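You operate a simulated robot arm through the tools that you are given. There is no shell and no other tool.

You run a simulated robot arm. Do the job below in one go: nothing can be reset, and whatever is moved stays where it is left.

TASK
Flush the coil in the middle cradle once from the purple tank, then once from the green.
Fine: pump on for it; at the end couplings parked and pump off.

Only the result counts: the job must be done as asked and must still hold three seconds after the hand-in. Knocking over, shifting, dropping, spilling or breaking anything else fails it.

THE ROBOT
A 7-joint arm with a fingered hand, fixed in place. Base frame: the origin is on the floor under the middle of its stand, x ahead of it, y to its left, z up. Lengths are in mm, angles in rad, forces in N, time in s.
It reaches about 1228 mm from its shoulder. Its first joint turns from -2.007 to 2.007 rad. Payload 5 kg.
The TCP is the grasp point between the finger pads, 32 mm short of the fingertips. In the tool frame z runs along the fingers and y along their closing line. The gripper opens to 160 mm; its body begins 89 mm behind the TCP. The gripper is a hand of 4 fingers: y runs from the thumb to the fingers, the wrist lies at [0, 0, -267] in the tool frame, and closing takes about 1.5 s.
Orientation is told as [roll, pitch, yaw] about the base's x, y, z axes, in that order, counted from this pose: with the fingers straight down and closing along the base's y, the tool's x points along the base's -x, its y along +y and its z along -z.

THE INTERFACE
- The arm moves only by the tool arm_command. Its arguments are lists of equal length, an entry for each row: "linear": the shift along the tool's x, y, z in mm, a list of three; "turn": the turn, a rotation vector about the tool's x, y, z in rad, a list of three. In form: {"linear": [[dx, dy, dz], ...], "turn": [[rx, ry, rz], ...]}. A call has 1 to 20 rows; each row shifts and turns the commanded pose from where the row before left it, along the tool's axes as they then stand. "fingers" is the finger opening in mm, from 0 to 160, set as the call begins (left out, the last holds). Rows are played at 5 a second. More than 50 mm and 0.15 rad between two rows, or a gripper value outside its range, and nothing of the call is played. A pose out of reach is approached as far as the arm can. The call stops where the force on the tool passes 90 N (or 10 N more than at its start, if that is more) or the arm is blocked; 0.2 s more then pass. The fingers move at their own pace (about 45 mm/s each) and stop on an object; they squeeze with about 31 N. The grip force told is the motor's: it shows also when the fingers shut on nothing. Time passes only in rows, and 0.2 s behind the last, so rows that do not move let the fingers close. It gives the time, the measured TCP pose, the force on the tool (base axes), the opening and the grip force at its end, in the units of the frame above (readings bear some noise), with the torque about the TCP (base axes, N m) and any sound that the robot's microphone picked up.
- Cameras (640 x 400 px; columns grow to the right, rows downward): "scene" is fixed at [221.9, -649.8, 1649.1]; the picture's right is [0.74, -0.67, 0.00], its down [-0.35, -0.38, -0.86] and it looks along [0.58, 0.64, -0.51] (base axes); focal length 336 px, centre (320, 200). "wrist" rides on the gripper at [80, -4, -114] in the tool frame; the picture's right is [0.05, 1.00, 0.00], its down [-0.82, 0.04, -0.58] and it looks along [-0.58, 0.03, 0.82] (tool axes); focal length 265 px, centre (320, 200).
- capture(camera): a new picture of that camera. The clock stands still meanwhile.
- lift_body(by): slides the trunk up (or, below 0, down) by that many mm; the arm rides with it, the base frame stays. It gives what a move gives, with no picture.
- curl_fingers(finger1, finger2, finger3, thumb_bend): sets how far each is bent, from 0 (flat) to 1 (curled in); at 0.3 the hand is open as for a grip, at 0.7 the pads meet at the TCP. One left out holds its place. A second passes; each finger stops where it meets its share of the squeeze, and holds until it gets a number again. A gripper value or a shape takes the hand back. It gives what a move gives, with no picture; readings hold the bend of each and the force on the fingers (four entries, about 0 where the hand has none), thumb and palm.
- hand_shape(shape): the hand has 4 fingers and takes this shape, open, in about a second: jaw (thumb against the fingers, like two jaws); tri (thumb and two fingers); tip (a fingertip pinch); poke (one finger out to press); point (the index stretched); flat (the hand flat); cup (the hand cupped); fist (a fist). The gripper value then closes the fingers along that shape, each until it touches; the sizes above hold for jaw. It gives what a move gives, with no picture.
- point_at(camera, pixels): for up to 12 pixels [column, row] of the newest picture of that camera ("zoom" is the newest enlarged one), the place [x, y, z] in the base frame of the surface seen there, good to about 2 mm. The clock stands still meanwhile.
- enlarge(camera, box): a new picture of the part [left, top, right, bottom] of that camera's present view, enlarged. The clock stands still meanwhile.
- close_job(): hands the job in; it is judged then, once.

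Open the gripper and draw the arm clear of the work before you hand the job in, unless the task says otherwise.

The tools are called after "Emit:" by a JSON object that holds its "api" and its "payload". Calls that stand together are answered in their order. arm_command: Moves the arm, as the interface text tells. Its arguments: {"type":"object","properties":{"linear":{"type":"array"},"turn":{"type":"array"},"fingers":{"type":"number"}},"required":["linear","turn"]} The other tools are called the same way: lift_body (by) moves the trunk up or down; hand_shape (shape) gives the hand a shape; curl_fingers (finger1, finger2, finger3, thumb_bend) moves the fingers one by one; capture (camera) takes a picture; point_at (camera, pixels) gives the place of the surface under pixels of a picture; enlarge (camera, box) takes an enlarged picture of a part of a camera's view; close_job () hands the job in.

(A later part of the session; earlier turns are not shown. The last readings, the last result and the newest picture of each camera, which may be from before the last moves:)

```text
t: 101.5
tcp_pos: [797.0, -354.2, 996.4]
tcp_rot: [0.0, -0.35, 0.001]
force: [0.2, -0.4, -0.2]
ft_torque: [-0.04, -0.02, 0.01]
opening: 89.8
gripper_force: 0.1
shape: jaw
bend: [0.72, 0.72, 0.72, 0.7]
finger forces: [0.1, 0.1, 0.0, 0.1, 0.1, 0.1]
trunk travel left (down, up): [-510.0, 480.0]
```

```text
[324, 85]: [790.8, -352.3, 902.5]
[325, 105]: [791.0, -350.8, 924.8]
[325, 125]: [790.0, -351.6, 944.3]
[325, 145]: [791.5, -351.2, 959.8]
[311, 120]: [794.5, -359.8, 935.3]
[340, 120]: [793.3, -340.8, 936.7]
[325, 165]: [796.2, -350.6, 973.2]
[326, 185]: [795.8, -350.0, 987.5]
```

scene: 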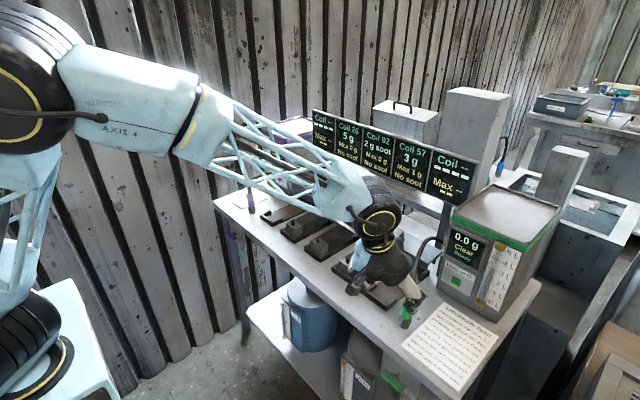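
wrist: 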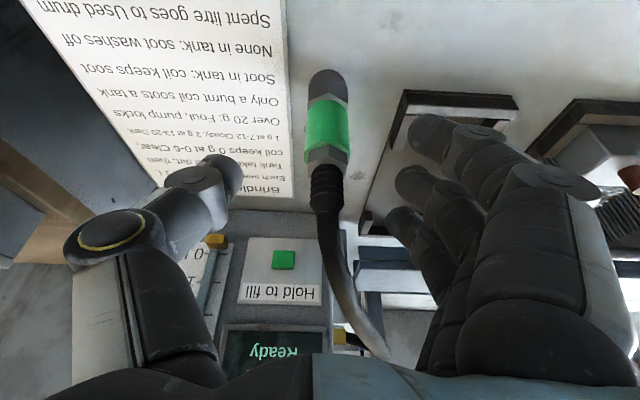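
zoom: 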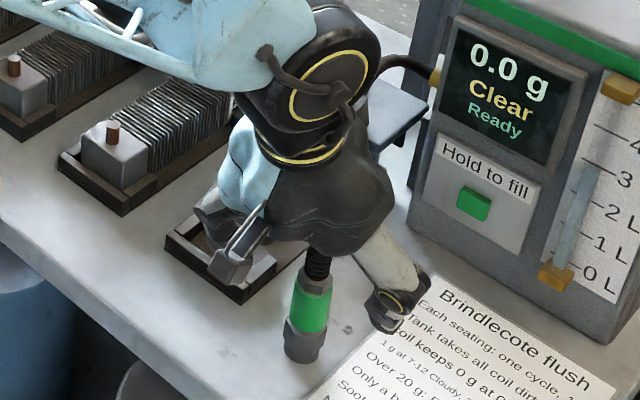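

All clear; coupling centre about (804.5, −349.5). I descend the last 50 mm with a 2 mm shift in −y.

Emit:
{"api": "arm_command", "payload": {"linear": [[4.28, -0.5, 11.75], [4.28, -0.5, 11.75], [4.28, -0.5, 11.75], [4.28, -0.5, 11.75], [0, 0, 0], [0, 0, 0]], "turn": [[0, 0, 0], [0, 0, 0], [0, 0, 0], [0, 0, 0], [0, 0, 0], [0, 0, 0]]}}

Emit:
{"api": "capture", "payload": {"camera": "wrist"}}

Emit:
{"api": "enlarge", "payload": {"camera": "scene", "box": [370, 230, 450, 340]}}

Emit:
{"api": "point_at", "payload": {"camera": "wrist", "pixels": [[328, 120], [328, 140], [328, 165], [328, 190], [306, 175], [350, 175], [328, 212], [328, 235]]}}

```text
t: 102.9
tcp_pos: [796.2, -356.7, 946.0]
tcp_rot: [0.0, -0.349, -0.001]
force: [0.4, -0.2, 0.0]
ft_torque: [-0.01, -0.01, -0.01]
opening: 89.6
gripper_force: 0.0
shape: jaw
bend: [0.72, 0.72, 0.72, 0.7]
finger forces: [0.1, 0.1, 0.0, 0.1, 0.0, 0.0]
trunk travel left (down, up): [-510.0, 480.0]
```

```text
taken
```

wrist: 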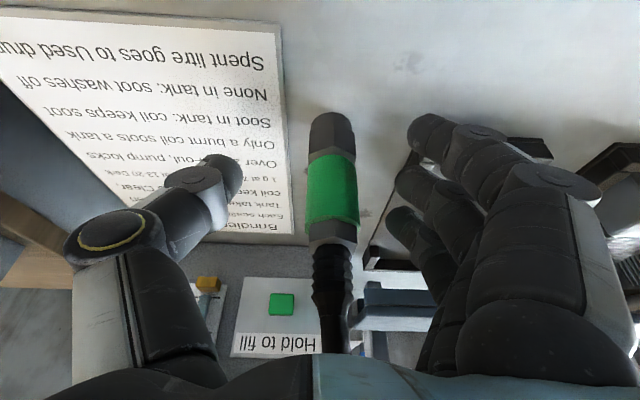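

```text
3.64 times, centred on (410, 285) of scene
```

zoom: 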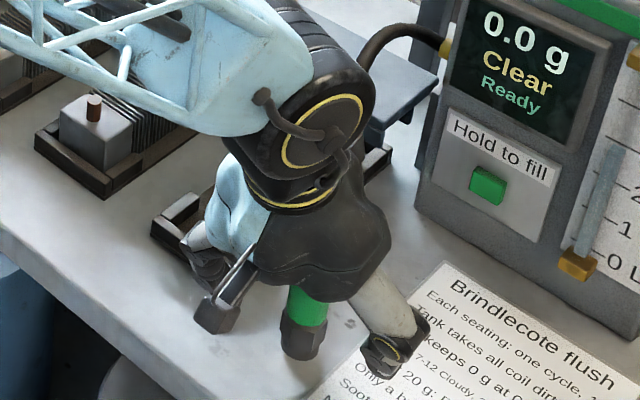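

```text
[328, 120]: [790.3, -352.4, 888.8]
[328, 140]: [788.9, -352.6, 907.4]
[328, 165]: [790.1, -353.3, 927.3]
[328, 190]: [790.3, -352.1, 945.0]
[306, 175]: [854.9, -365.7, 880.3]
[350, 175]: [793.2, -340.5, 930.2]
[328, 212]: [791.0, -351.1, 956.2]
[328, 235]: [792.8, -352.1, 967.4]
```

Placed at (796, −356.7, 946) with the coupling at (804.5, −349.5). I close the fingers.

Emit:
{"api": "arm_command", "payload": {"linear": [[-1.2, 0, 0.44], [0, 0, 0], [0, 0, 0], [0, 0, 0], [0, 0, 0], [0, 0, 0], [0, 0, 0], [0, 0, 0], [0, 0, 0]], "turn": [[0, 0, 0], [0, 0, 0], [0, 0, 0], [0, 0, 0], [0, 0, 0], [0, 0, 0], [0, 0, 0], [0, 0, 0], [0, 0, 0]], "fingers": 0}}

Emit:
{"api": "capture", "payload": {"camera": "wrist"}}

Emit:
{"api": "enlarge", "payload": {"camera": "wrist", "box": [270, 100, 400, 320]}}

Emit:
{"api": "enlarge", "payload": {"camera": "scene", "box": [370, 250, 450, 340]}}

```text
t: 104.9
tcp_pos: [798.5, -358.5, 944.5]
tcp_rot: [-0.002, -0.349, 0.001]
force: [-0.7, -3.2, 0.1]
ft_torque: [-0.13, 0.06, -0.02]
opening: 5.4
gripper_force: 30.9
shape: jaw
bend: [0.69, 0.73, 0.67, 0.7]
finger forces: [0.0, 13.8, 5.5, 0.1, 23.5, 0.0]
trunk travel left (down, up): [-510.0, 480.0]
```

```text
taken
```

wrist: 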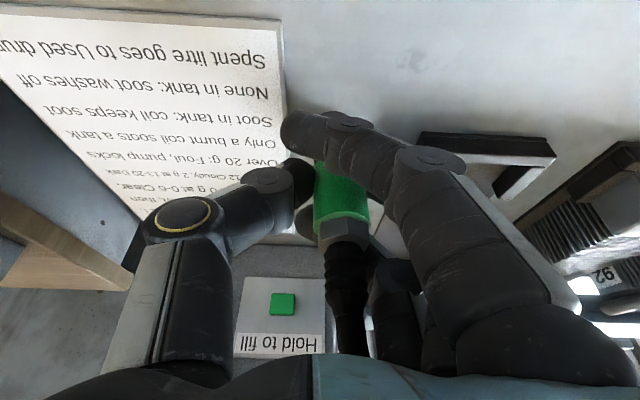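

```text
1.82 times, centred on (335, 210) of wrist
```

zoom: 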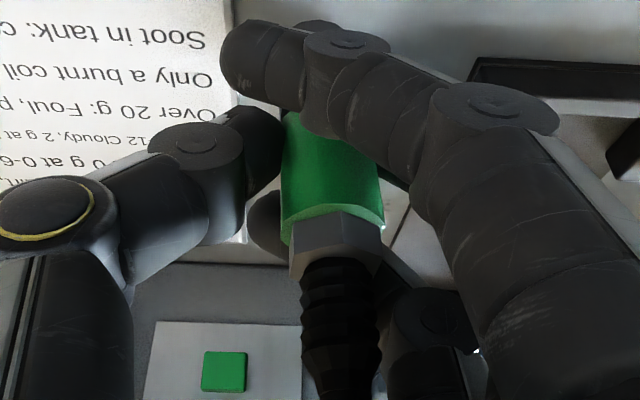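

```text
4.44 times, centred on (410, 295) of scene
```

zoom: 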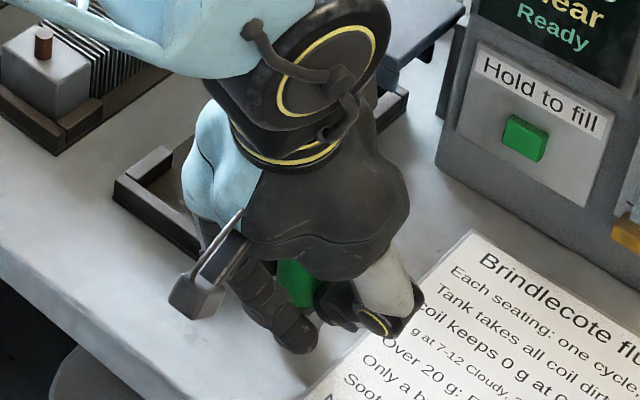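

Gripped similarly (thumb 23.5, finger2 13.8, finger3 5.5 N) and looking upright. I lift 20 mm gently.

Emit:
{"api": "arm_command", "payload": {"linear": [[-1.37, 0, -3.76], [-1.37, 0, -3.76], [-1.37, 0, -3.76], [-1.37, 0, -3.76], [-1.37, 0, -3.76], [0, 0, 0]], "turn": [[0, 0, 0], [0, 0, 0], [0, 0, 0], [0, 0, 0], [0, 0, 0], [0, 0, 0]]}}

Emit:
{"api": "capture", "payload": {"camera": "wrist"}}

Emit:
{"api": "enlarge", "payload": {"camera": "scene", "box": [370, 250, 450, 340]}}

```text
t: 106.3
tcp_pos: [798.1, -356.9, 965.1]
tcp_rot: [-0.001, -0.349, 0.0]
force: [0.0, -1.4, -2.0]
ft_torque: [-0.03, -0.01, -0.03]
opening: 4.9
gripper_force: 31.2
shape: jaw
bend: [0.69, 0.73, 0.68, 0.7]
finger forces: [0.0, 14.7, 5.6, 0.0, 20.8, 0.1]
trunk travel left (down, up): [-510.0, 480.0]
```

```text
taken
```

wrist: 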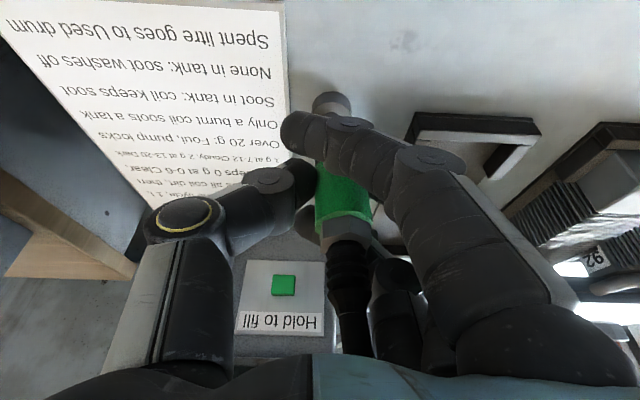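

```text
4.44 times, centred on (410, 295) of scene
```

zoom: 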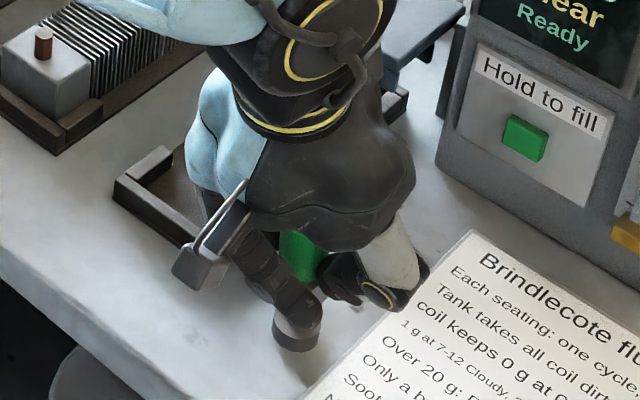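

It is coming with the hand (−2 N weight, stud ring visible below). I lift another 80 mm.

Emit:
{"api": "arm_command", "payload": {"linear": [[-2.05, 0, -5.64], [-2.05, 0, -5.64], [-3.42, 0, -9.4], [-3.42, 0, -9.4], [-3.42, 0, -9.4], [-3.42, 0, -9.4], [-3.42, 0, -9.4], [-3.42, 0, -9.4], [-2.74, 0, -7.5], [0, 0, 0], [0, 0, 0]], "turn": [[0, 0, 0], [0, 0, 0], [0, 0, 0], [0, 0, 0], [0, 0, 0], [0, 0, 0], [0, 0, 0], [0, 0, 0], [0, 0, 0], [0, 0, 0], [0, 0, 0]]}}

Emit:
{"api": "capture", "payload": {"camera": "wrist"}}

Emit:
{"api": "enlarge", "payload": {"camera": "wrist", "box": [270, 140, 400, 330]}}

Emit:
{"api": "enlarge", "payload": {"camera": "scene", "box": [370, 220, 450, 320]}}

```text
t: 108.7
tcp_pos: [798.4, -357.8, 1044.9]
tcp_rot: [0.001, -0.348, 0.001]
force: [0.4, 0.3, -1.9]
ft_torque: [-0.03, 0.03, 0.01]
opening: 5.2
gripper_force: 31.2
shape: jaw
bend: [0.69, 0.73, 0.68, 0.7]
finger forces: [0.0, 14.7, 5.6, 0.0, 20.7, 0.1]
trunk travel left (down, up): [-510.0, 480.0]
```

```text
taken
```

wrist: 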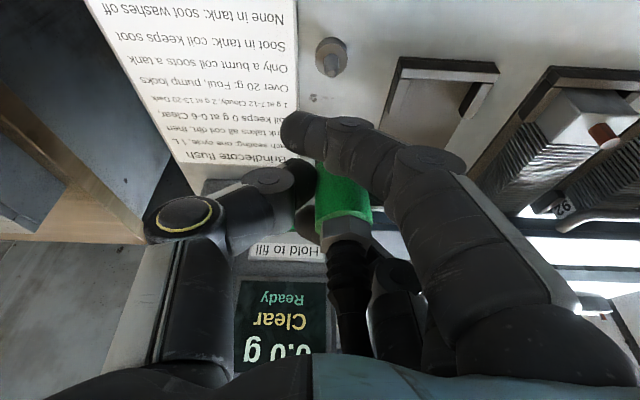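

```text
2.11 times, centred on (335, 235) of wrist
```

zoom: 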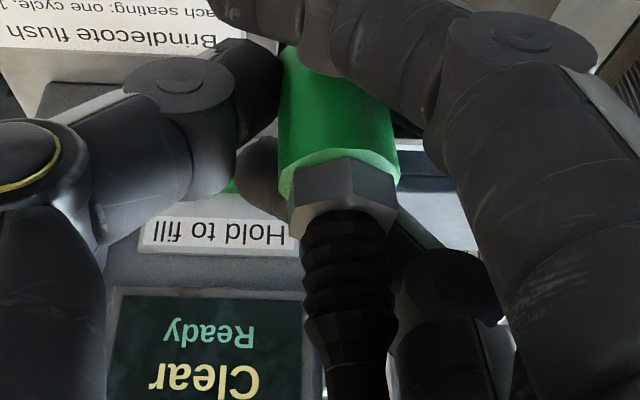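

```text
4.00 times, centred on (410, 270) of scene
```

zoom: 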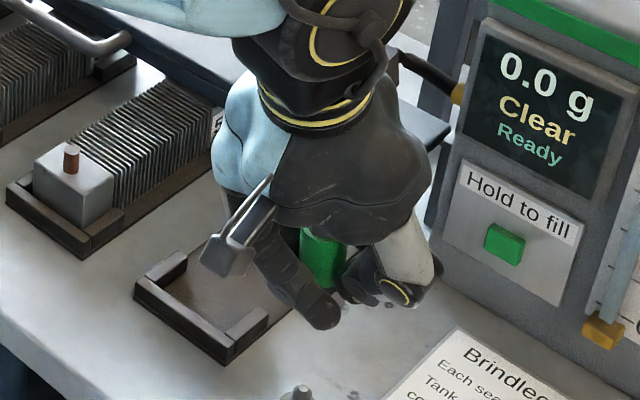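

Lifted clear. I measure the green stud and the held coupling's axis.

Emit:
{"api": "point_at", "payload": {"camera": "wrist", "pixels": [[331, 68], [331, 60], [331, 44], [318, 180], [340, 195], [370, 200], [318, 200], [343, 215], [346, 235], [349, 265], [352, 295], [354, 320]]}}

Emit:
{"api": "point_at", "payload": {"camera": "zoom", "pixels": [[305, 240], [310, 265], [320, 240], [325, 270], [335, 245], [340, 265], [318, 285], [325, 292], [335, 290], [305, 395], [302, 230], [345, 238]]}}

```text
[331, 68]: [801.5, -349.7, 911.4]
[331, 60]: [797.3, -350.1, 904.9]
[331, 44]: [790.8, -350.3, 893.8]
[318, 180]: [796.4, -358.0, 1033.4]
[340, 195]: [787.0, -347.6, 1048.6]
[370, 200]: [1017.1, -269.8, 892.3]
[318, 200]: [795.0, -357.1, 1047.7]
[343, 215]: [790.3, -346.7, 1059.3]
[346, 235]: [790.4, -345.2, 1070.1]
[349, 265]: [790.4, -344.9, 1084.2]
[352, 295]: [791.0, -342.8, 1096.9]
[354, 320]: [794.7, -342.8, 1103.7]
```

```text
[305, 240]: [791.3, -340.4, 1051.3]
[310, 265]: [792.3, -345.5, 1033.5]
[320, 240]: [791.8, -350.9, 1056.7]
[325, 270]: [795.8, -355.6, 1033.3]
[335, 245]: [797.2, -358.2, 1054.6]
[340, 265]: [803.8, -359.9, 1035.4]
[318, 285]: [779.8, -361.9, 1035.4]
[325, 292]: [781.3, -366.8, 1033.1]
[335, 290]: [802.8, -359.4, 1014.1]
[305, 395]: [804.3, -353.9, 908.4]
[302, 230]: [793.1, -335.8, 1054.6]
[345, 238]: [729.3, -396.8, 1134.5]
```

The top leans about (−0.07, +0.055) rad. I correct with one small rotation and re-measure.

Emit:
{"api": "arm_command", "payload": {"linear": [[0, 0, 0], [0, 0, 0], [0, 0, 0]], "turn": [[-0.0517, 0.07, 0.0188], [0, 0, 0], [0, 0, 0]]}}

Emit:
{"api": "capture", "payload": {"camera": "wrist"}}

Emit:
{"api": "enlarge", "payload": {"camera": "wrist", "box": [290, 140, 390, 330]}}

Emit:
{"api": "enlarge", "payload": {"camera": "scene", "box": [390, 245, 430, 305]}}

```text
t: 109.5
tcp_pos: [798.2, -357.9, 1044.5]
tcp_rot: [0.058, -0.278, -0.018]
force: [0.0, 0.4, -2.8]
ft_torque: [-0.07, -0.03, 0.0]
opening: 5.3
gripper_force: 31.3
shape: jaw
bend: [0.69, 0.73, 0.68, 0.7]
finger forces: [0.1, 14.8, 5.5, 0.0, 20.7, 0.0]
trunk travel left (down, up): [-510.0, 480.0]
```

```text
taken
```

wrist: 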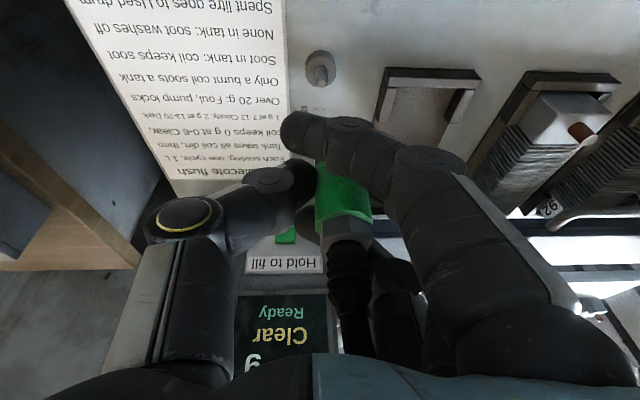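

```text
2.11 times, centred on (340, 235) of wrist
```

zoom: 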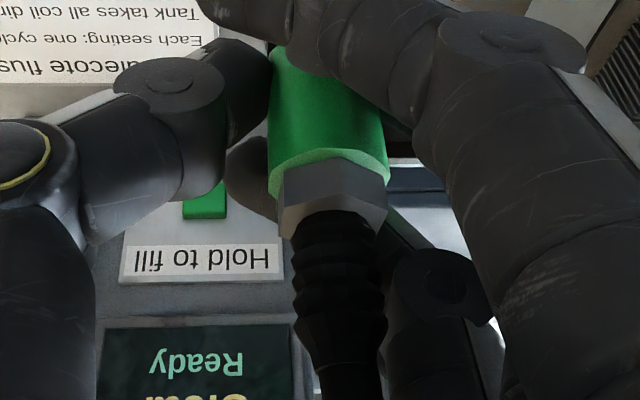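

```text
6.67 times, centred on (410, 275) of scene
```

zoom: 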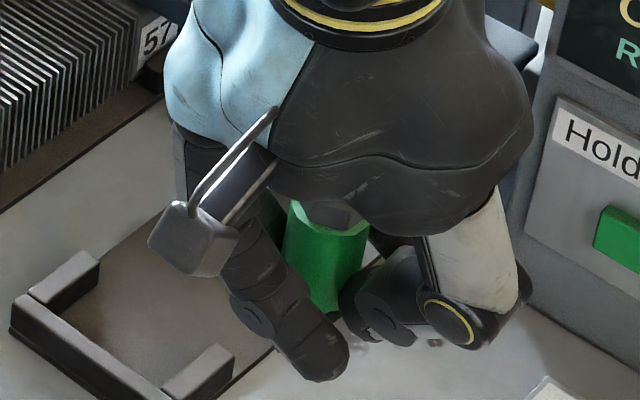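

I sample both views for the corrected axis.

Emit:
{"api": "point_at", "payload": {"camera": "zoom", "pixels": [[292, 230], [310, 235], [325, 240], [345, 245], [362, 245], [300, 262], [315, 275], [330, 285], [345, 275], [352, 265], [320, 303], [332, 303]]}}

Emit:
{"api": "point_at", "payload": {"camera": "wrist", "pixels": [[319, 175], [330, 180], [319, 205], [340, 195], [345, 210], [371, 212], [345, 228], [347, 245], [349, 270], [350, 290], [353, 315], [321, 75]]}}

```text
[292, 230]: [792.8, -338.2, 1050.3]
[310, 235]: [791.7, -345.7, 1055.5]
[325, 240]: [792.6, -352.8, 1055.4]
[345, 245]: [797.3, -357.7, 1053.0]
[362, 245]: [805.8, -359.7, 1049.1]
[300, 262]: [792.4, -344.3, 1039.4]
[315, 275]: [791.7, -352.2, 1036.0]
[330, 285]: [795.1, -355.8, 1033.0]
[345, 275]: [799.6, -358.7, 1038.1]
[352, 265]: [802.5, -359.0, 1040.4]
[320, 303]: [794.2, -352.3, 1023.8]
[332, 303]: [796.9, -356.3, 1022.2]
```

```text
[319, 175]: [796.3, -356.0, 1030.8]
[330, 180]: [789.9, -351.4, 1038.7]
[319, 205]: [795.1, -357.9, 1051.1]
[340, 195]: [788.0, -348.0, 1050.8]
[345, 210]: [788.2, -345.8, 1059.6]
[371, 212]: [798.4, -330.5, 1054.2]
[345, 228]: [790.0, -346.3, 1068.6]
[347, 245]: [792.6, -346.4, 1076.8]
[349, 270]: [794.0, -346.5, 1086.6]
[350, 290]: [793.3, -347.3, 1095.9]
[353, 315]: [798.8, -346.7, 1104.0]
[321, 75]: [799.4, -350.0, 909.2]
```

The coupling is now vertical at about (804.6, −345.7), i.e. TCP + (6.4, 12.2). I carry it to above the middle nub (833.5, 34.7), bottom at ≈992.

Emit:
{"api": "arm_command", "payload": {"linear": [[-1.33, 23.74, 1.744], [-1.33, 23.74, 1.744], [-1.33, 23.74, 1.744], [-1.33, 23.74, 1.744], [-1.33, 23.74, 1.744], [-1.33, 23.74, 1.744], [-1.33, 23.74, 1.744], [-1.33, 23.74, 1.744], [-1.33, 23.74, 1.744], [-1.33, 23.74, 1.744], [-1.33, 23.74, 1.744], [-1.33, 23.74, 1.744], [-1.33, 23.74, 1.744], [-1.33, 23.74, 1.744], [-1.33, 23.74, 1.744], [-1.33, 23.74, 1.744], [0, 0, 0], [0, 0, 0]], "turn": [[0, 0, 0], [0, 0, 0], [0, 0, 0], [0, 0, 0], [0, 0, 0], [0, 0, 0], [0, 0, 0], [0, 0, 0], [0, 0, 0], [0, 0, 0], [0, 0, 0], [0, 0, 0], [0, 0, 0], [0, 0, 0], [0, 0, 0], [0, 0, 0], [0, 0, 0], [0, 0, 0]]}}

Emit:
{"api": "capture", "payload": {"camera": "wrist"}}

Emit:
{"api": "enlarge", "payload": {"camera": "scene", "box": [300, 190, 360, 250]}}

```text
t: 113.3
tcp_pos: [827.3, 24.0, 1046.9]
tcp_rot: [0.058, -0.279, -0.017]
force: [0.9, -0.5, -2.4]
ft_torque: [-0.05, 0.03, -0.02]
opening: 5.2
gripper_force: 30.8
shape: jaw
bend: [0.69, 0.73, 0.68, 0.7]
finger forces: [0.0, 14.8, 5.3, 0.0, 20.6, 0.1]
trunk travel left (down, up): [-510.0, 480.0]
```

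```text
taken
```

wrist: 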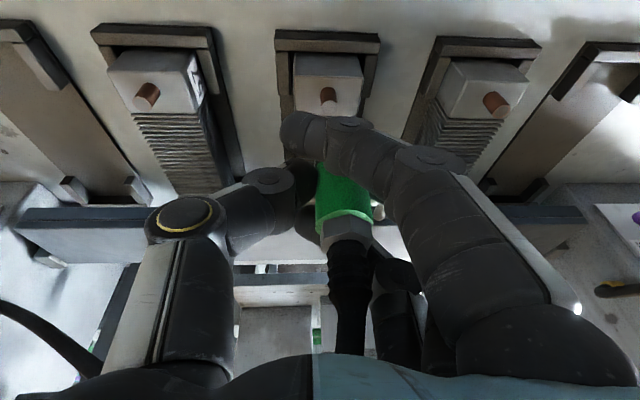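

```text
6.67 times, centred on (330, 220) of scene
```

zoom: 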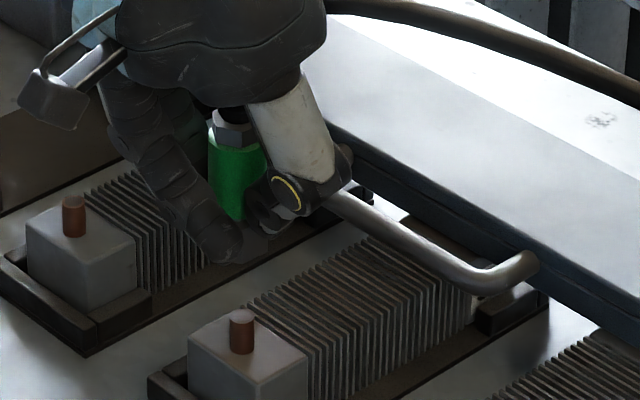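

I sample the sleeve, hex and nub for alignment.

Emit:
{"api": "point_at", "payload": {"camera": "zoom", "pixels": [[211, 150], [220, 165], [230, 165], [240, 170], [255, 160], [215, 195], [228, 205], [238, 205], [245, 235], [260, 230], [250, 245], [242, 335]]}}

Emit:
{"api": "point_at", "payload": {"camera": "wrist", "pixels": [[327, 93], [327, 100], [328, 86], [319, 175], [319, 205], [340, 195], [345, 212], [371, 212], [345, 230], [347, 250], [349, 275], [351, 300]]}}

```text
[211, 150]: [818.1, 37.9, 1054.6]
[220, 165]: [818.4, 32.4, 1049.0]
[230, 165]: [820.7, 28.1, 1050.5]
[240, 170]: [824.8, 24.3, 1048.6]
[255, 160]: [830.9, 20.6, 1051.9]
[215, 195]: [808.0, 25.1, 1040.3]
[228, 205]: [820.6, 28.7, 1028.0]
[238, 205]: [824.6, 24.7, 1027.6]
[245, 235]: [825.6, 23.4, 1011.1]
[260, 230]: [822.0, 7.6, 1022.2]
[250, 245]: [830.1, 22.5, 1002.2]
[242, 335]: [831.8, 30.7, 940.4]
```

```text
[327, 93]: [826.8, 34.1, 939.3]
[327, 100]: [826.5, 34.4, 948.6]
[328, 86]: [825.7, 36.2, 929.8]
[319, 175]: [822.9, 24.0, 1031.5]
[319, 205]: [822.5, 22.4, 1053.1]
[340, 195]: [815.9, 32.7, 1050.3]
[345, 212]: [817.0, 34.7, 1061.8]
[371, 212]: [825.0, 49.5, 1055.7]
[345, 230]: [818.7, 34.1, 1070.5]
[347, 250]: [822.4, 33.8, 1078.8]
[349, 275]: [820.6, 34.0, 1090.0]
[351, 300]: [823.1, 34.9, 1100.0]
```

The coupling needs about (+2, −1) mm. I apply it and lower 38 mm to just above the nub.

Emit:
{"api": "arm_command", "payload": {"linear": [[-1.94, -0.99, 0.5], [2.61, -0.52, 9.12], [2.61, -0.52, 9.12], [2.61, -0.52, 9.12], [2.61, -0.52, 9.12], [0, 0, 0], [0, 0, 0]], "turn": [[0, 0, 0], [0, 0, 0], [0, 0, 0], [0, 0, 0], [0, 0, 0], [0, 0, 0], [0, 0, 0]]}}

Emit:
{"api": "enlarge", "payload": {"camera": "scene", "box": [310, 210, 350, 250]}}

Emit:
{"api": "capture", "payload": {"camera": "wrist"}}

```text
t: 114.9
tcp_pos: [828.7, 21.8, 1007.6]
tcp_rot: [0.058, -0.28, -0.019]
force: [1.2, 0.0, -1.6]
ft_torque: [-0.03, -0.01, 0.01]
opening: 5.3
gripper_force: 31.2
shape: jaw
bend: [0.69, 0.73, 0.68, 0.7]
finger forces: [0.0, 14.8, 5.3, 0.1, 20.6, 0.0]
trunk travel left (down, up): [-510.0, 480.0]
```

```text
10.00 times, centred on (330, 230) of scene
```

zoom: 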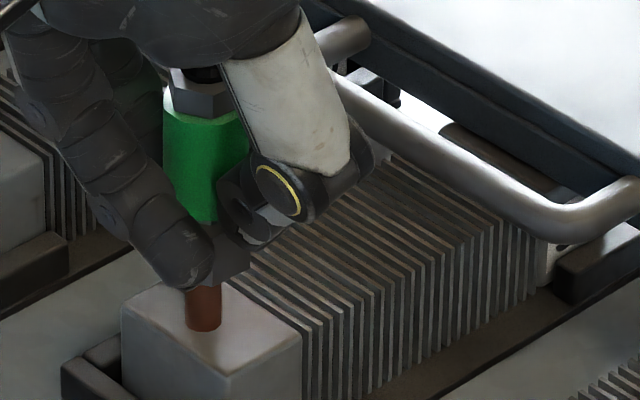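

```text
taken
```

wrist: 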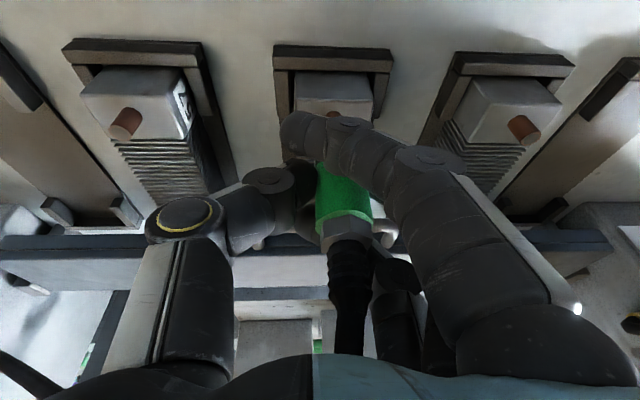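

Well aligned (sleeve centre col 206, nub 203.5). I lower 12 mm in small steps, watching the force.

Emit:
{"api": "arm_command", "payload": {"linear": [[0.82, -0.17, 2.88], [0.82, -0.17, 2.88], [0.82, -0.17, 2.88], [0.82, -0.17, 2.88], [0, 0, 0]], "turn": [[0, 0, 0], [0, 0, 0], [0, 0, 0], [0, 0, 0], [0, 0, 0]]}}

Emit:
{"api": "enlarge", "payload": {"camera": "scene", "box": [310, 210, 350, 250]}}

```text
t: 116.1
tcp_pos: [827.8, 21.6, 996.0]
tcp_rot: [0.058, -0.279, -0.017]
force: [-0.7, 0.0, -2.4]
ft_torque: [0.0, -0.01, -0.02]
opening: 5.2
gripper_force: 31.3
shape: jaw
bend: [0.69, 0.73, 0.68, 0.7]
finger forces: [0.0, 14.8, 5.3, 0.0, 20.5, 0.0]
trunk travel left (down, up): [-510.0, 480.0]
```

```text
10.00 times, centred on (330, 230) of scene
```

zoom: 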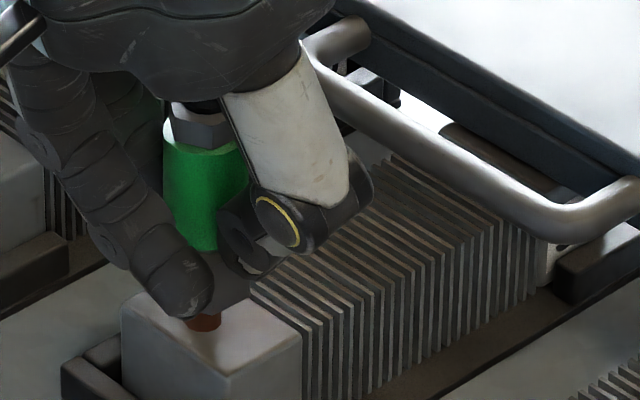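

The nub has entered the bore with no contact force. I lower 9 mm more.

Emit:
{"api": "arm_command", "payload": {"linear": [[0.82, -0.17, 2.88], [0.82, -0.17, 2.88], [0.82, -0.17, 2.88], [0, 0, 0]], "turn": [[0, 0, 0], [0, 0, 0], [0, 0, 0], [0, 0, 0]]}}

Emit:
{"api": "enlarge", "payload": {"camera": "scene", "box": [310, 210, 350, 250]}}

```text
t: 117.1
tcp_pos: [828.6, 22.5, 988.2]
tcp_rot: [0.057, -0.278, -0.018]
force: [0.9, -0.6, -1.8]
ft_torque: [-0.02, 0.0, -0.03]
opening: 5.1
gripper_force: 30.8
shape: jaw
bend: [0.69, 0.73, 0.68, 0.7]
finger forces: [0.0, 14.8, 5.3, 0.0, 20.6, 0.0]
trunk travel left (down, up): [-510.0, 480.0]
```

```text
10.00 times, centred on (330, 230) of scene
```

zoom: 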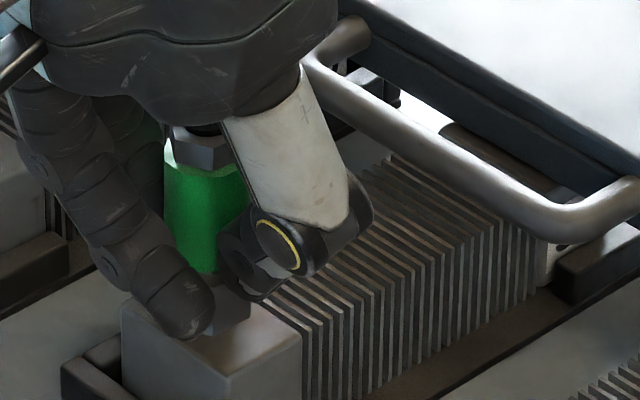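

Nearly down. I lower 4 mm, then finer.

Emit:
{"api": "arm_command", "payload": {"linear": [[0.55, -0.11, 1.92], [0.55, -0.11, 1.92], [0, 0, 0]], "turn": [[0, 0, 0], [0, 0, 0], [0, 0, 0]]}}

Emit:
{"api": "arm_command", "payload": {"linear": [[0.41, -0.08, 1.44], [0, 0, 0]], "turn": [[0, 0, 0], [0, 0, 0]]}}

```text
t: 117.9
tcp_pos: [828.5, 22.3, 983.3]
tcp_rot: [0.058, -0.28, -0.017]
force: [-0.7, 0.6, -2.8]
ft_torque: [-0.01, 0.02, 0.03]
opening: 5.3
gripper_force: 30.4
shape: jaw
bend: [0.69, 0.73, 0.68, 0.7]
finger forces: [0.0, 14.9, 5.3, 0.0, 20.6, 0.1]
trunk travel left (down, up): [-510.0, 480.0]
```

```text
t: 118.5
tcp_pos: [829.2, 20.6, 982.2]
tcp_rot: [0.058, -0.279, -0.018]
force: [-0.1, 0.4, -1.7]
ft_torque: [-0.03, 0.04, 0.02]
opening: 5.3
gripper_force: 30.6
shape: jaw
bend: [0.69, 0.73, 0.68, 0.7]
finger forces: [0.0, 14.7, 5.3, 0.0, 20.6, 0.0]
trunk travel left (down, up): [-510.0, 480.0]
```

No contact yet. I lower another 1.5 mm.

Emit:
{"api": "arm_command", "payload": {"linear": [[0.41, -0.08, 1.44], [0, 0, 0]], "turn": [[0, 0, 0], [0, 0, 0]]}}

Emit:
{"api": "enlarge", "payload": {"camera": "scene", "box": [310, 210, 350, 250]}}

```text
t: 119.1
tcp_pos: [828.6, 20.4, 980.4]
tcp_rot: [0.054, -0.281, -0.016]
force: [1.0, -0.2, 4.8]
ft_torque: [-0.04, -0.02, 0.04]
opening: 5.6
gripper_force: 31.0
shape: jaw
bend: [0.69, 0.73, 0.68, 0.71]
finger forces: [0.0, 15.1, 6.8, 0.1, 22.0, 0.1]
trunk travel left (down, up): [-510.0, 480.0]
```

```text
10.00 times, centred on (330, 230) of scene
```

zoom: 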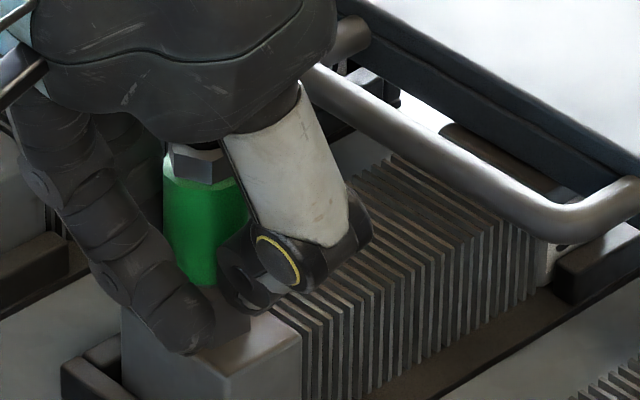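

Contact began (about 7 N). I press one more millimetre and hold still for the cycle.

Emit:
{"api": "arm_command", "payload": {"linear": [[0.3, -0.06, 1.05], [0, 0, 0], [0, 0, 0], [0, 0, 0], [0, 0, 0], [0, 0, 0], [0, 0, 0], [0, 0, 0], [0, 0, 0], [0, 0, 0], [0, 0, 0]], "turn": [[0, 0, 0], [0, 0, 0], [0, 0, 0], [0, 0, 0], [0, 0, 0], [0, 0, 0], [0, 0, 0], [0, 0, 0], [0, 0, 0], [0, 0, 0], [0, 0, 0]]}}

Emit:
{"api": "capture", "payload": {"camera": "scene"}}

Emit:
{"api": "enlarge", "payload": {"camera": "scene", "box": [310, 105, 530, 310]}}

```text
t: 121.5
tcp_pos: [828.3, 21.1, 980.4]
tcp_rot: [0.058, -0.281, -0.017]
force: [5.2, -1.6, 17.2]
ft_torque: [0.1, -0.14, -0.04]
opening: 6.4
gripper_force: 30.5
shape: jaw
bend: [0.69, 0.73, 0.68, 0.71]
finger forces: [0.0, 15.6, 9.1, 0.0, 24.8, 0.0]
trunk travel left (down, up): [-510.0, 480.0]
```

```text
taken
```

scene: 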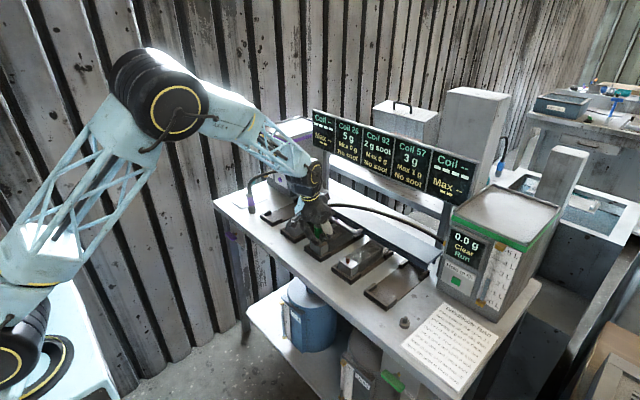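

```text
1.95 times, centred on (420, 208) of scene
```

zoom: 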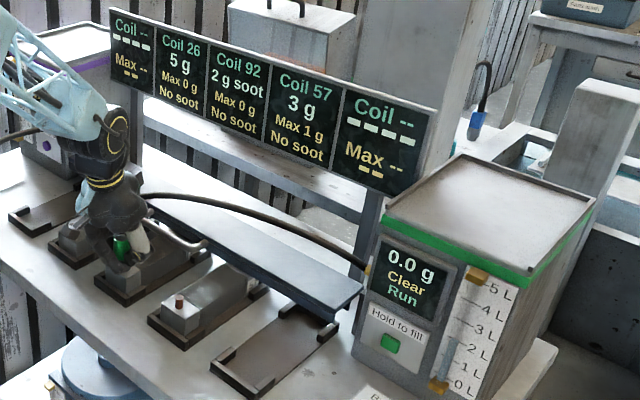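

The green tank shows "Run" — the cycle is going. I hold still and wait.

Emit:
{"api": "arm_command", "payload": {"linear": [[0, 0, 0], [0, 0, 0], [0, 0, 0], [0, 0, 0], [0, 0, 0], [0, 0, 0], [0, 0, 0], [0, 0, 0], [0, 0, 0], [0, 0, 0]], "turn": [[0, 0, 0], [0, 0, 0], [0, 0, 0], [0, 0, 0], [0, 0, 0], [0, 0, 0], [0, 0, 0], [0, 0, 0], [0, 0, 0], [0, 0, 0]]}}

Emit:
{"api": "enlarge", "payload": {"camera": "scene", "box": [310, 105, 530, 310]}}

```text
t: 123.7
tcp_pos: [828.0, 21.6, 978.1]
tcp_rot: [0.059, -0.28, -0.017]
force: [5.8, -0.8, 17.3]
ft_torque: [0.1, -0.15, -0.04]
opening: 5.9
gripper_force: 30.8
shape: jaw
bend: [0.69, 0.73, 0.68, 0.71]
finger forces: [0.0, 15.7, 9.2, 0.0, 25.2, 0.0]
trunk travel left (down, up): [-510.0, 480.0]
```

```text
1.95 times, centred on (420, 208) of scene
```

zoom: 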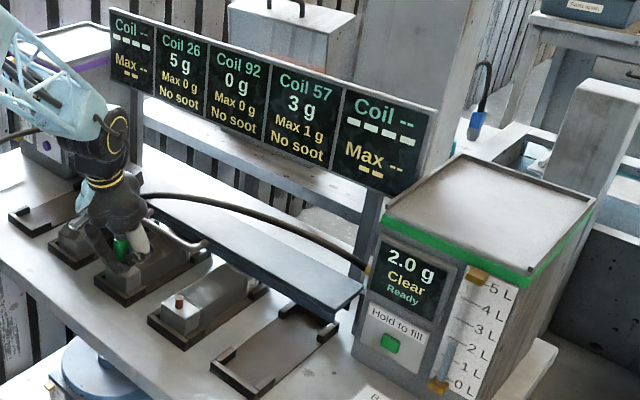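

Coil 92 reads 0 g and green is back to "Ready" at 2.0 g. I lift the green coupling straight off.

Emit:
{"api": "arm_command", "payload": {"linear": [[-1.37, 0.28, -4.8], [-2.75, 0.55, -9.6], [-2.75, 0.55, -9.6], [-2.75, 0.55, -9.6], [-2.75, 0.55, -9.6], [-2.75, 0.55, -9.6], [-2.75, 0.55, -9.6], [0, 0, 0], [0, 0, 0]], "turn": [[0, 0, 0], [0, 0, 0], [0, 0, 0], [0, 0, 0], [0, 0, 0], [0, 0, 0], [0, 0, 0], [0, 0, 0], [0, 0, 0]]}}

Emit:
{"api": "capture", "payload": {"camera": "wrist"}}

Emit:
{"api": "enlarge", "payload": {"camera": "scene", "box": [290, 190, 370, 260]}}

```text
t: 125.7
tcp_pos: [828.9, 22.2, 1043.8]
tcp_rot: [0.057, -0.279, -0.015]
force: [-0.6, -0.3, -2.1]
ft_torque: [-0.05, 0.03, 0.0]
opening: 6.1
gripper_force: 31.1
shape: jaw
bend: [0.69, 0.73, 0.68, 0.71]
finger forces: [0.0, 15.1, 5.1, 0.0, 20.6, 0.1]
trunk travel left (down, up): [-510.0, 480.0]
```

```text
taken
```

wrist: 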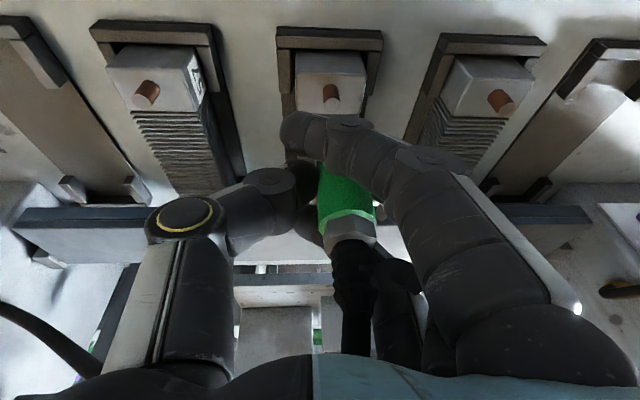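

```text
5.71 times, centred on (330, 225) of scene
```

zoom: 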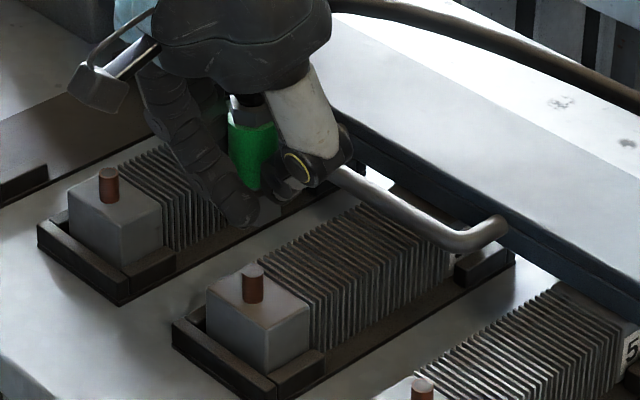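

Still firmly held. I carry it back to above the green stud.

Emit:
{"api": "arm_command", "payload": {"linear": [[1.38, -24.03, -1.775], [1.38, -24.03, -1.775], [1.38, -24.03, -1.775], [1.38, -24.03, -1.775], [1.38, -24.03, -1.775], [1.38, -24.03, -1.775], [1.38, -24.03, -1.775], [1.38, -24.03, -1.775], [1.38, -24.03, -1.775], [1.38, -24.03, -1.775], [1.38, -24.03, -1.775], [1.38, -24.03, -1.775], [1.38, -24.03, -1.775], [1.38, -24.03, -1.775], [1.38, -24.03, -1.775], [1.38, -24.03, -1.775], [0, 0, 0], [0, 0, 0]], "turn": [[0, 0, 0], [0, 0, 0], [0, 0, 0], [0, 0, 0], [0, 0, 0], [0, 0, 0], [0, 0, 0], [0, 0, 0], [0, 0, 0], [0, 0, 0], [0, 0, 0], [0, 0, 0], [0, 0, 0], [0, 0, 0], [0, 0, 0], [0, 0, 0], [0, 0, 0], [0, 0, 0]]}}

Emit:
{"api": "capture", "payload": {"camera": "wrist"}}

Emit:
{"api": "enlarge", "payload": {"camera": "wrist", "box": [290, 140, 390, 330]}}

Emit:
{"api": "enlarge", "payload": {"camera": "scene", "box": [390, 250, 430, 330]}}

```text
t: 129.5
tcp_pos: [797.5, -364.1, 1043.7]
tcp_rot: [0.056, -0.278, -0.017]
force: [0.2, 0.3, -1.8]
ft_torque: [-0.04, 0.0, -0.04]
opening: 5.9
gripper_force: 30.7
shape: jaw
bend: [0.69, 0.73, 0.68, 0.71]
finger forces: [0.1, 15.0, 4.8, 0.0, 20.1, 0.0]
trunk travel left (down, up): [-510.0, 480.0]
```

```text
taken
```

wrist: 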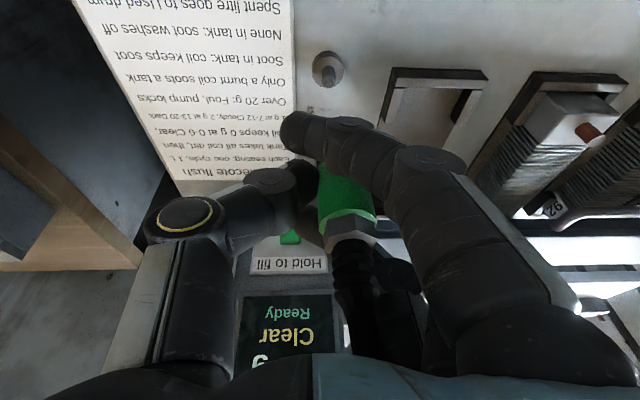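

```text
2.11 times, centred on (340, 235) of wrist
```

zoom: 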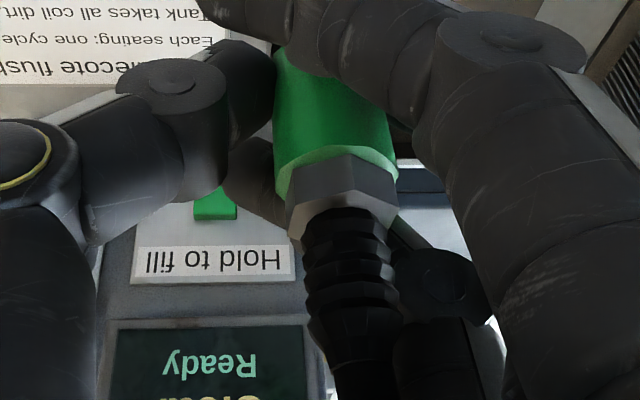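

```text
5.00 times, centred on (410, 290) of scene
```

zoom: 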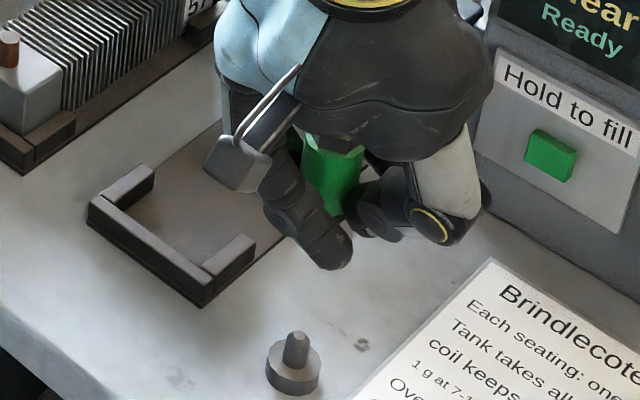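

I sample the stud and the held coupling from both views to get the remaining offset.

Emit:
{"api": "point_at", "payload": {"camera": "zoom", "pixels": [[305, 160], [318, 165], [330, 165], [345, 168], [358, 165], [312, 185], [325, 195], [335, 200], [345, 190], [296, 340], [296, 355], [294, 375]]}}

Emit:
{"api": "point_at", "payload": {"camera": "wrist", "pixels": [[328, 76], [328, 70], [328, 55], [320, 180], [322, 205], [340, 195], [347, 212], [374, 210], [348, 228], [352, 250], [354, 275], [357, 300]]}}

```text
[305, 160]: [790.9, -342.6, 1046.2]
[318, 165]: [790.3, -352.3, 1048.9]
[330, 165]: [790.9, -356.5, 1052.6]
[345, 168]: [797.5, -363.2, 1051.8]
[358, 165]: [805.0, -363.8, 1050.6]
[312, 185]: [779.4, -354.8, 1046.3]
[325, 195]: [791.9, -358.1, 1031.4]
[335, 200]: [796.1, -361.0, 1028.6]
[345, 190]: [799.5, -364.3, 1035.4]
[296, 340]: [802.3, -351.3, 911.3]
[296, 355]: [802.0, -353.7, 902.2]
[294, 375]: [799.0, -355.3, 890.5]
```

```text
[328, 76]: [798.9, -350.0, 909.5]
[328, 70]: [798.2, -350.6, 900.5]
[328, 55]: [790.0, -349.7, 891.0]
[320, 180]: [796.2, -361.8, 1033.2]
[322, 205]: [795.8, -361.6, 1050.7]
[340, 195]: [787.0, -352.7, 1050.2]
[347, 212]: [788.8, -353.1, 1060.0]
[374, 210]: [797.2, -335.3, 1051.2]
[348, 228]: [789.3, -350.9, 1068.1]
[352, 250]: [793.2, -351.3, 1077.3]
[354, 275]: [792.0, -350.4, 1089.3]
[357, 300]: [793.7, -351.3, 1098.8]
```

The coupling axis (≈805, −350.5) already matches the stud (≈805.5, −350.3). I lower 70 mm to just above the peg.

Emit:
{"api": "arm_command", "payload": {"linear": [[3.85, -0.77, 13.44], [3.85, -0.77, 13.44], [3.85, -0.77, 13.44], [3.85, -0.77, 13.44], [3.85, -0.77, 13.44], [0, 0, 0], [0, 0, 0]], "turn": [[0, 0, 0], [0, 0, 0], [0, 0, 0], [0, 0, 0], [0, 0, 0], [0, 0, 0], [0, 0, 0]]}}

Emit:
{"api": "enlarge", "payload": {"camera": "scene", "box": [385, 280, 425, 330]}}

Emit:
{"api": "capture", "payload": {"camera": "wrist"}}

```text
t: 131.1
tcp_pos: [798.2, -362.7, 974.2]
tcp_rot: [0.059, -0.281, -0.018]
force: [-0.2, 0.3, -1.6]
ft_torque: [-0.05, -0.01, 0.02]
opening: 5.9
gripper_force: 31.4
shape: jaw
bend: [0.69, 0.73, 0.68, 0.71]
finger forces: [0.0, 15.1, 4.7, 0.0, 20.1, 0.1]
trunk travel left (down, up): [-510.0, 480.0]
```

```text
8.00 times, centred on (405, 305) of scene
```

zoom: 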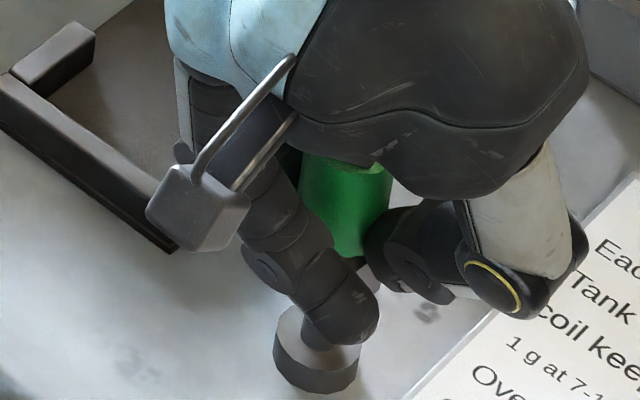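

```text
taken
```

wrist: 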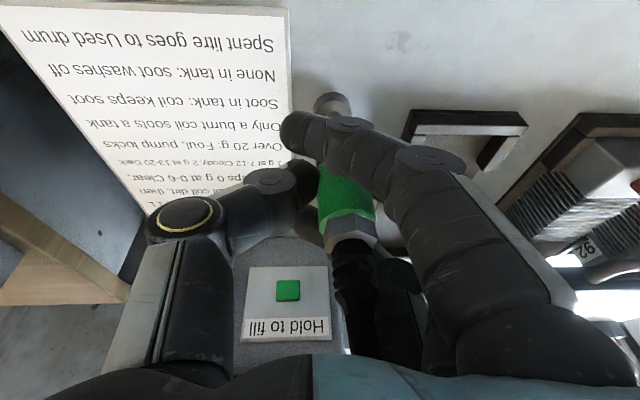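

Image check: sleeve centre matches the stud axis within about a millimetre. I lower 16 mm in 4 mm steps, watching the force.

Emit:
{"api": "arm_command", "payload": {"linear": [[1.1, -0.22, 3.84], [1.1, -0.22, 3.84], [1.1, -0.22, 3.84], [1.1, -0.22, 3.84], [0, 0, 0]], "turn": [[0, 0, 0], [0, 0, 0], [0, 0, 0], [0, 0, 0], [0, 0, 0]]}}

Emit:
{"api": "enlarge", "payload": {"camera": "scene", "box": [385, 280, 425, 330]}}

```text
t: 132.3
tcp_pos: [798.8, -362.7, 958.4]
tcp_rot: [0.059, -0.278, -0.018]
force: [-0.3, -0.5, -1.5]
ft_torque: [-0.02, -0.01, -0.03]
opening: 5.9
gripper_force: 31.5
shape: jaw
bend: [0.69, 0.73, 0.68, 0.71]
finger forces: [0.1, 15.0, 4.8, 0.0, 20.1, 0.1]
trunk travel left (down, up): [-510.0, 480.0]
```

```text
8.00 times, centred on (405, 305) of scene
```

zoom: 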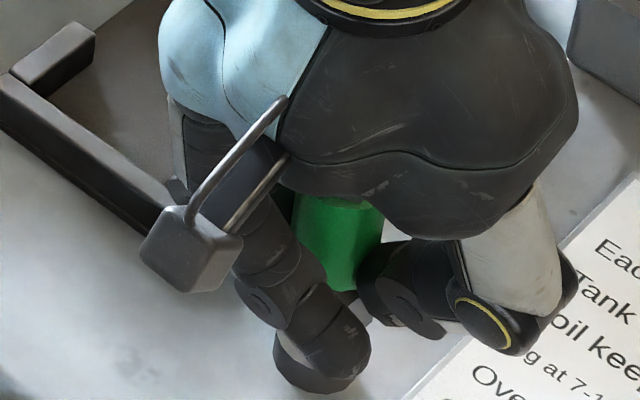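

The bottom is below the peg top with no contact, so the peg is in the bore. I lower 9 mm more.

Emit:
{"api": "arm_command", "payload": {"linear": [[0.69, -0.14, 2.4], [0.69, -0.14, 2.4], [0.55, -0.11, 1.92], [0.55, -0.11, 1.92], [0, 0, 0]], "turn": [[0, 0, 0], [0, 0, 0], [0, 0, 0], [0, 0, 0], [0, 0, 0]]}}

Emit:
{"api": "arm_command", "payload": {"linear": [[0.41, -0.08, 1.44], [0, 0, 0]], "turn": [[0, 0, 0], [0, 0, 0]]}}

```text
t: 133.5
tcp_pos: [797.0, -363.8, 948.8]
tcp_rot: [0.058, -0.28, -0.017]
force: [-0.5, -0.9, -2.1]
ft_torque: [-0.04, 0.02, 0.0]
opening: 5.9
gripper_force: 30.7
shape: jaw
bend: [0.69, 0.73, 0.68, 0.71]
finger forces: [0.1, 15.0, 4.6, 0.0, 20.2, 0.0]
trunk travel left (down, up): [-510.0, 480.0]
```

```text
t: 134.1
tcp_pos: [799.2, -363.5, 948.1]
tcp_rot: [0.058, -0.279, -0.017]
force: [-0.4, 0.0, -1.4]
ft_torque: [-0.01, -0.02, 0.01]
opening: 6.3
gripper_force: 31.3
shape: jaw
bend: [0.69, 0.73, 0.68, 0.71]
finger forces: [0.1, 15.1, 4.7, 0.0, 20.2, 0.0]
trunk travel left (down, up): [-510.0, 480.0]
```

No contact yet; I continue down in 1.5 mm steps.

Emit:
{"api": "arm_command", "payload": {"linear": [[0.41, -0.08, 1.44], [0, 0, 0]], "turn": [[0, 0, 0], [0, 0, 0]]}}

Emit:
{"api": "arm_command", "payload": {"linear": [[0.41, -0.08, 1.44], [0, 0, 0]], "turn": [[0, 0, 0], [0, 0, 0]]}}

```text
t: 134.7
tcp_pos: [799.2, -363.2, 946.3]
tcp_rot: [0.058, -0.279, -0.019]
force: [0.2, 0.8, -1.7]
ft_torque: [-0.09, 0.0, 0.03]
opening: 5.9
gripper_force: 31.2
shape: jaw
bend: [0.69, 0.73, 0.68, 0.71]
finger forces: [0.1, 15.0, 4.7, 0.0, 20.1, 0.0]
trunk travel left (down, up): [-510.0, 480.0]
```

```text
t: 135.3
tcp_pos: [798.0, -362.3, 945.8]
tcp_rot: [0.058, -0.28, -0.017]
force: [0.0, 0.5, -2.0]
ft_torque: [-0.03, 0.03, 0.0]
opening: 5.9
gripper_force: 31.5
shape: jaw
bend: [0.69, 0.73, 0.68, 0.71]
finger forces: [0.0, 15.1, 4.7, 0.0, 20.1, 0.0]
trunk travel left (down, up): [-510.0, 480.0]
```

Still only the weight is felt. Another 1.5 mm.

Emit:
{"api": "arm_command", "payload": {"linear": [[0.41, -0.08, 1.44], [0, 0, 0]], "turn": [[0, 0, 0], [0, 0, 0]]}}

Emit:
{"api": "enlarge", "payload": {"camera": "scene", "box": [385, 280, 425, 330]}}

```text
t: 135.9
tcp_pos: [797.8, -363.0, 943.2]
tcp_rot: [0.057, -0.279, -0.016]
force: [1.2, 0.0, 0.7]
ft_torque: [-0.03, 0.05, -0.02]
opening: 5.9
gripper_force: 31.4
shape: jaw
bend: [0.69, 0.73, 0.68, 0.71]
finger forces: [0.1, 15.2, 5.3, 0.0, 20.5, 0.1]
trunk travel left (down, up): [-510.0, 480.0]
```

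```text
8.00 times, centred on (405, 305) of scene
```

zoom: 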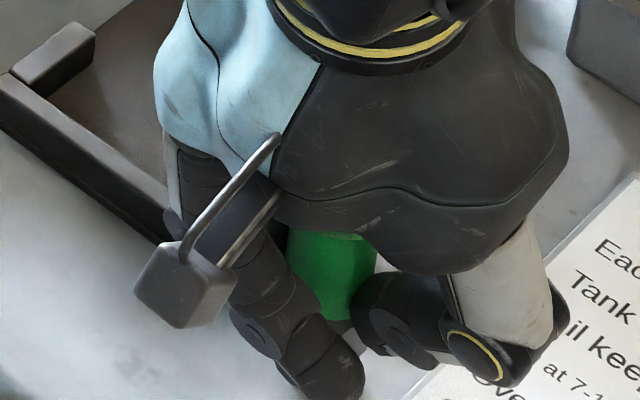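

Contact begins (force went to +0.7 N). One more millimetre to confirm the seat.

Emit:
{"api": "arm_command", "payload": {"linear": [[0.3, -0.06, 1.1], [0, 0, 0], [0, 0, 0]], "turn": [[0, 0, 0], [0, 0, 0], [0, 0, 0]]}}

Emit:
{"api": "capture", "payload": {"camera": "wrist"}}

```text
t: 136.7
tcp_pos: [798.0, -363.3, 943.4]
tcp_rot: [0.058, -0.28, -0.017]
force: [1.7, 0.1, 7.2]
ft_torque: [0.08, -0.02, -0.01]
opening: 5.9
gripper_force: 31.5
shape: jaw
bend: [0.69, 0.73, 0.68, 0.71]
finger forces: [0.0, 15.6, 6.6, 0.0, 21.7, 0.0]
trunk travel left (down, up): [-510.0, 480.0]
```

```text
taken
```

wrist: 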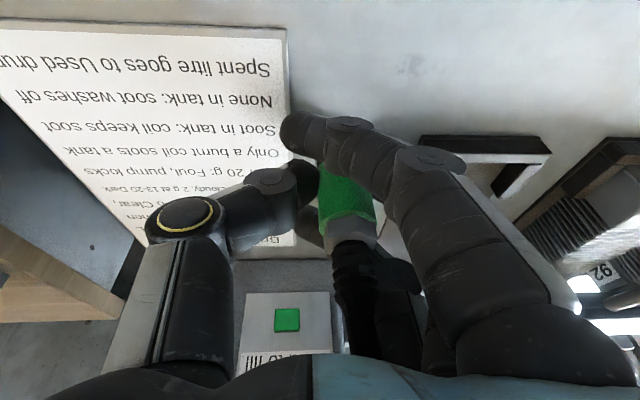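

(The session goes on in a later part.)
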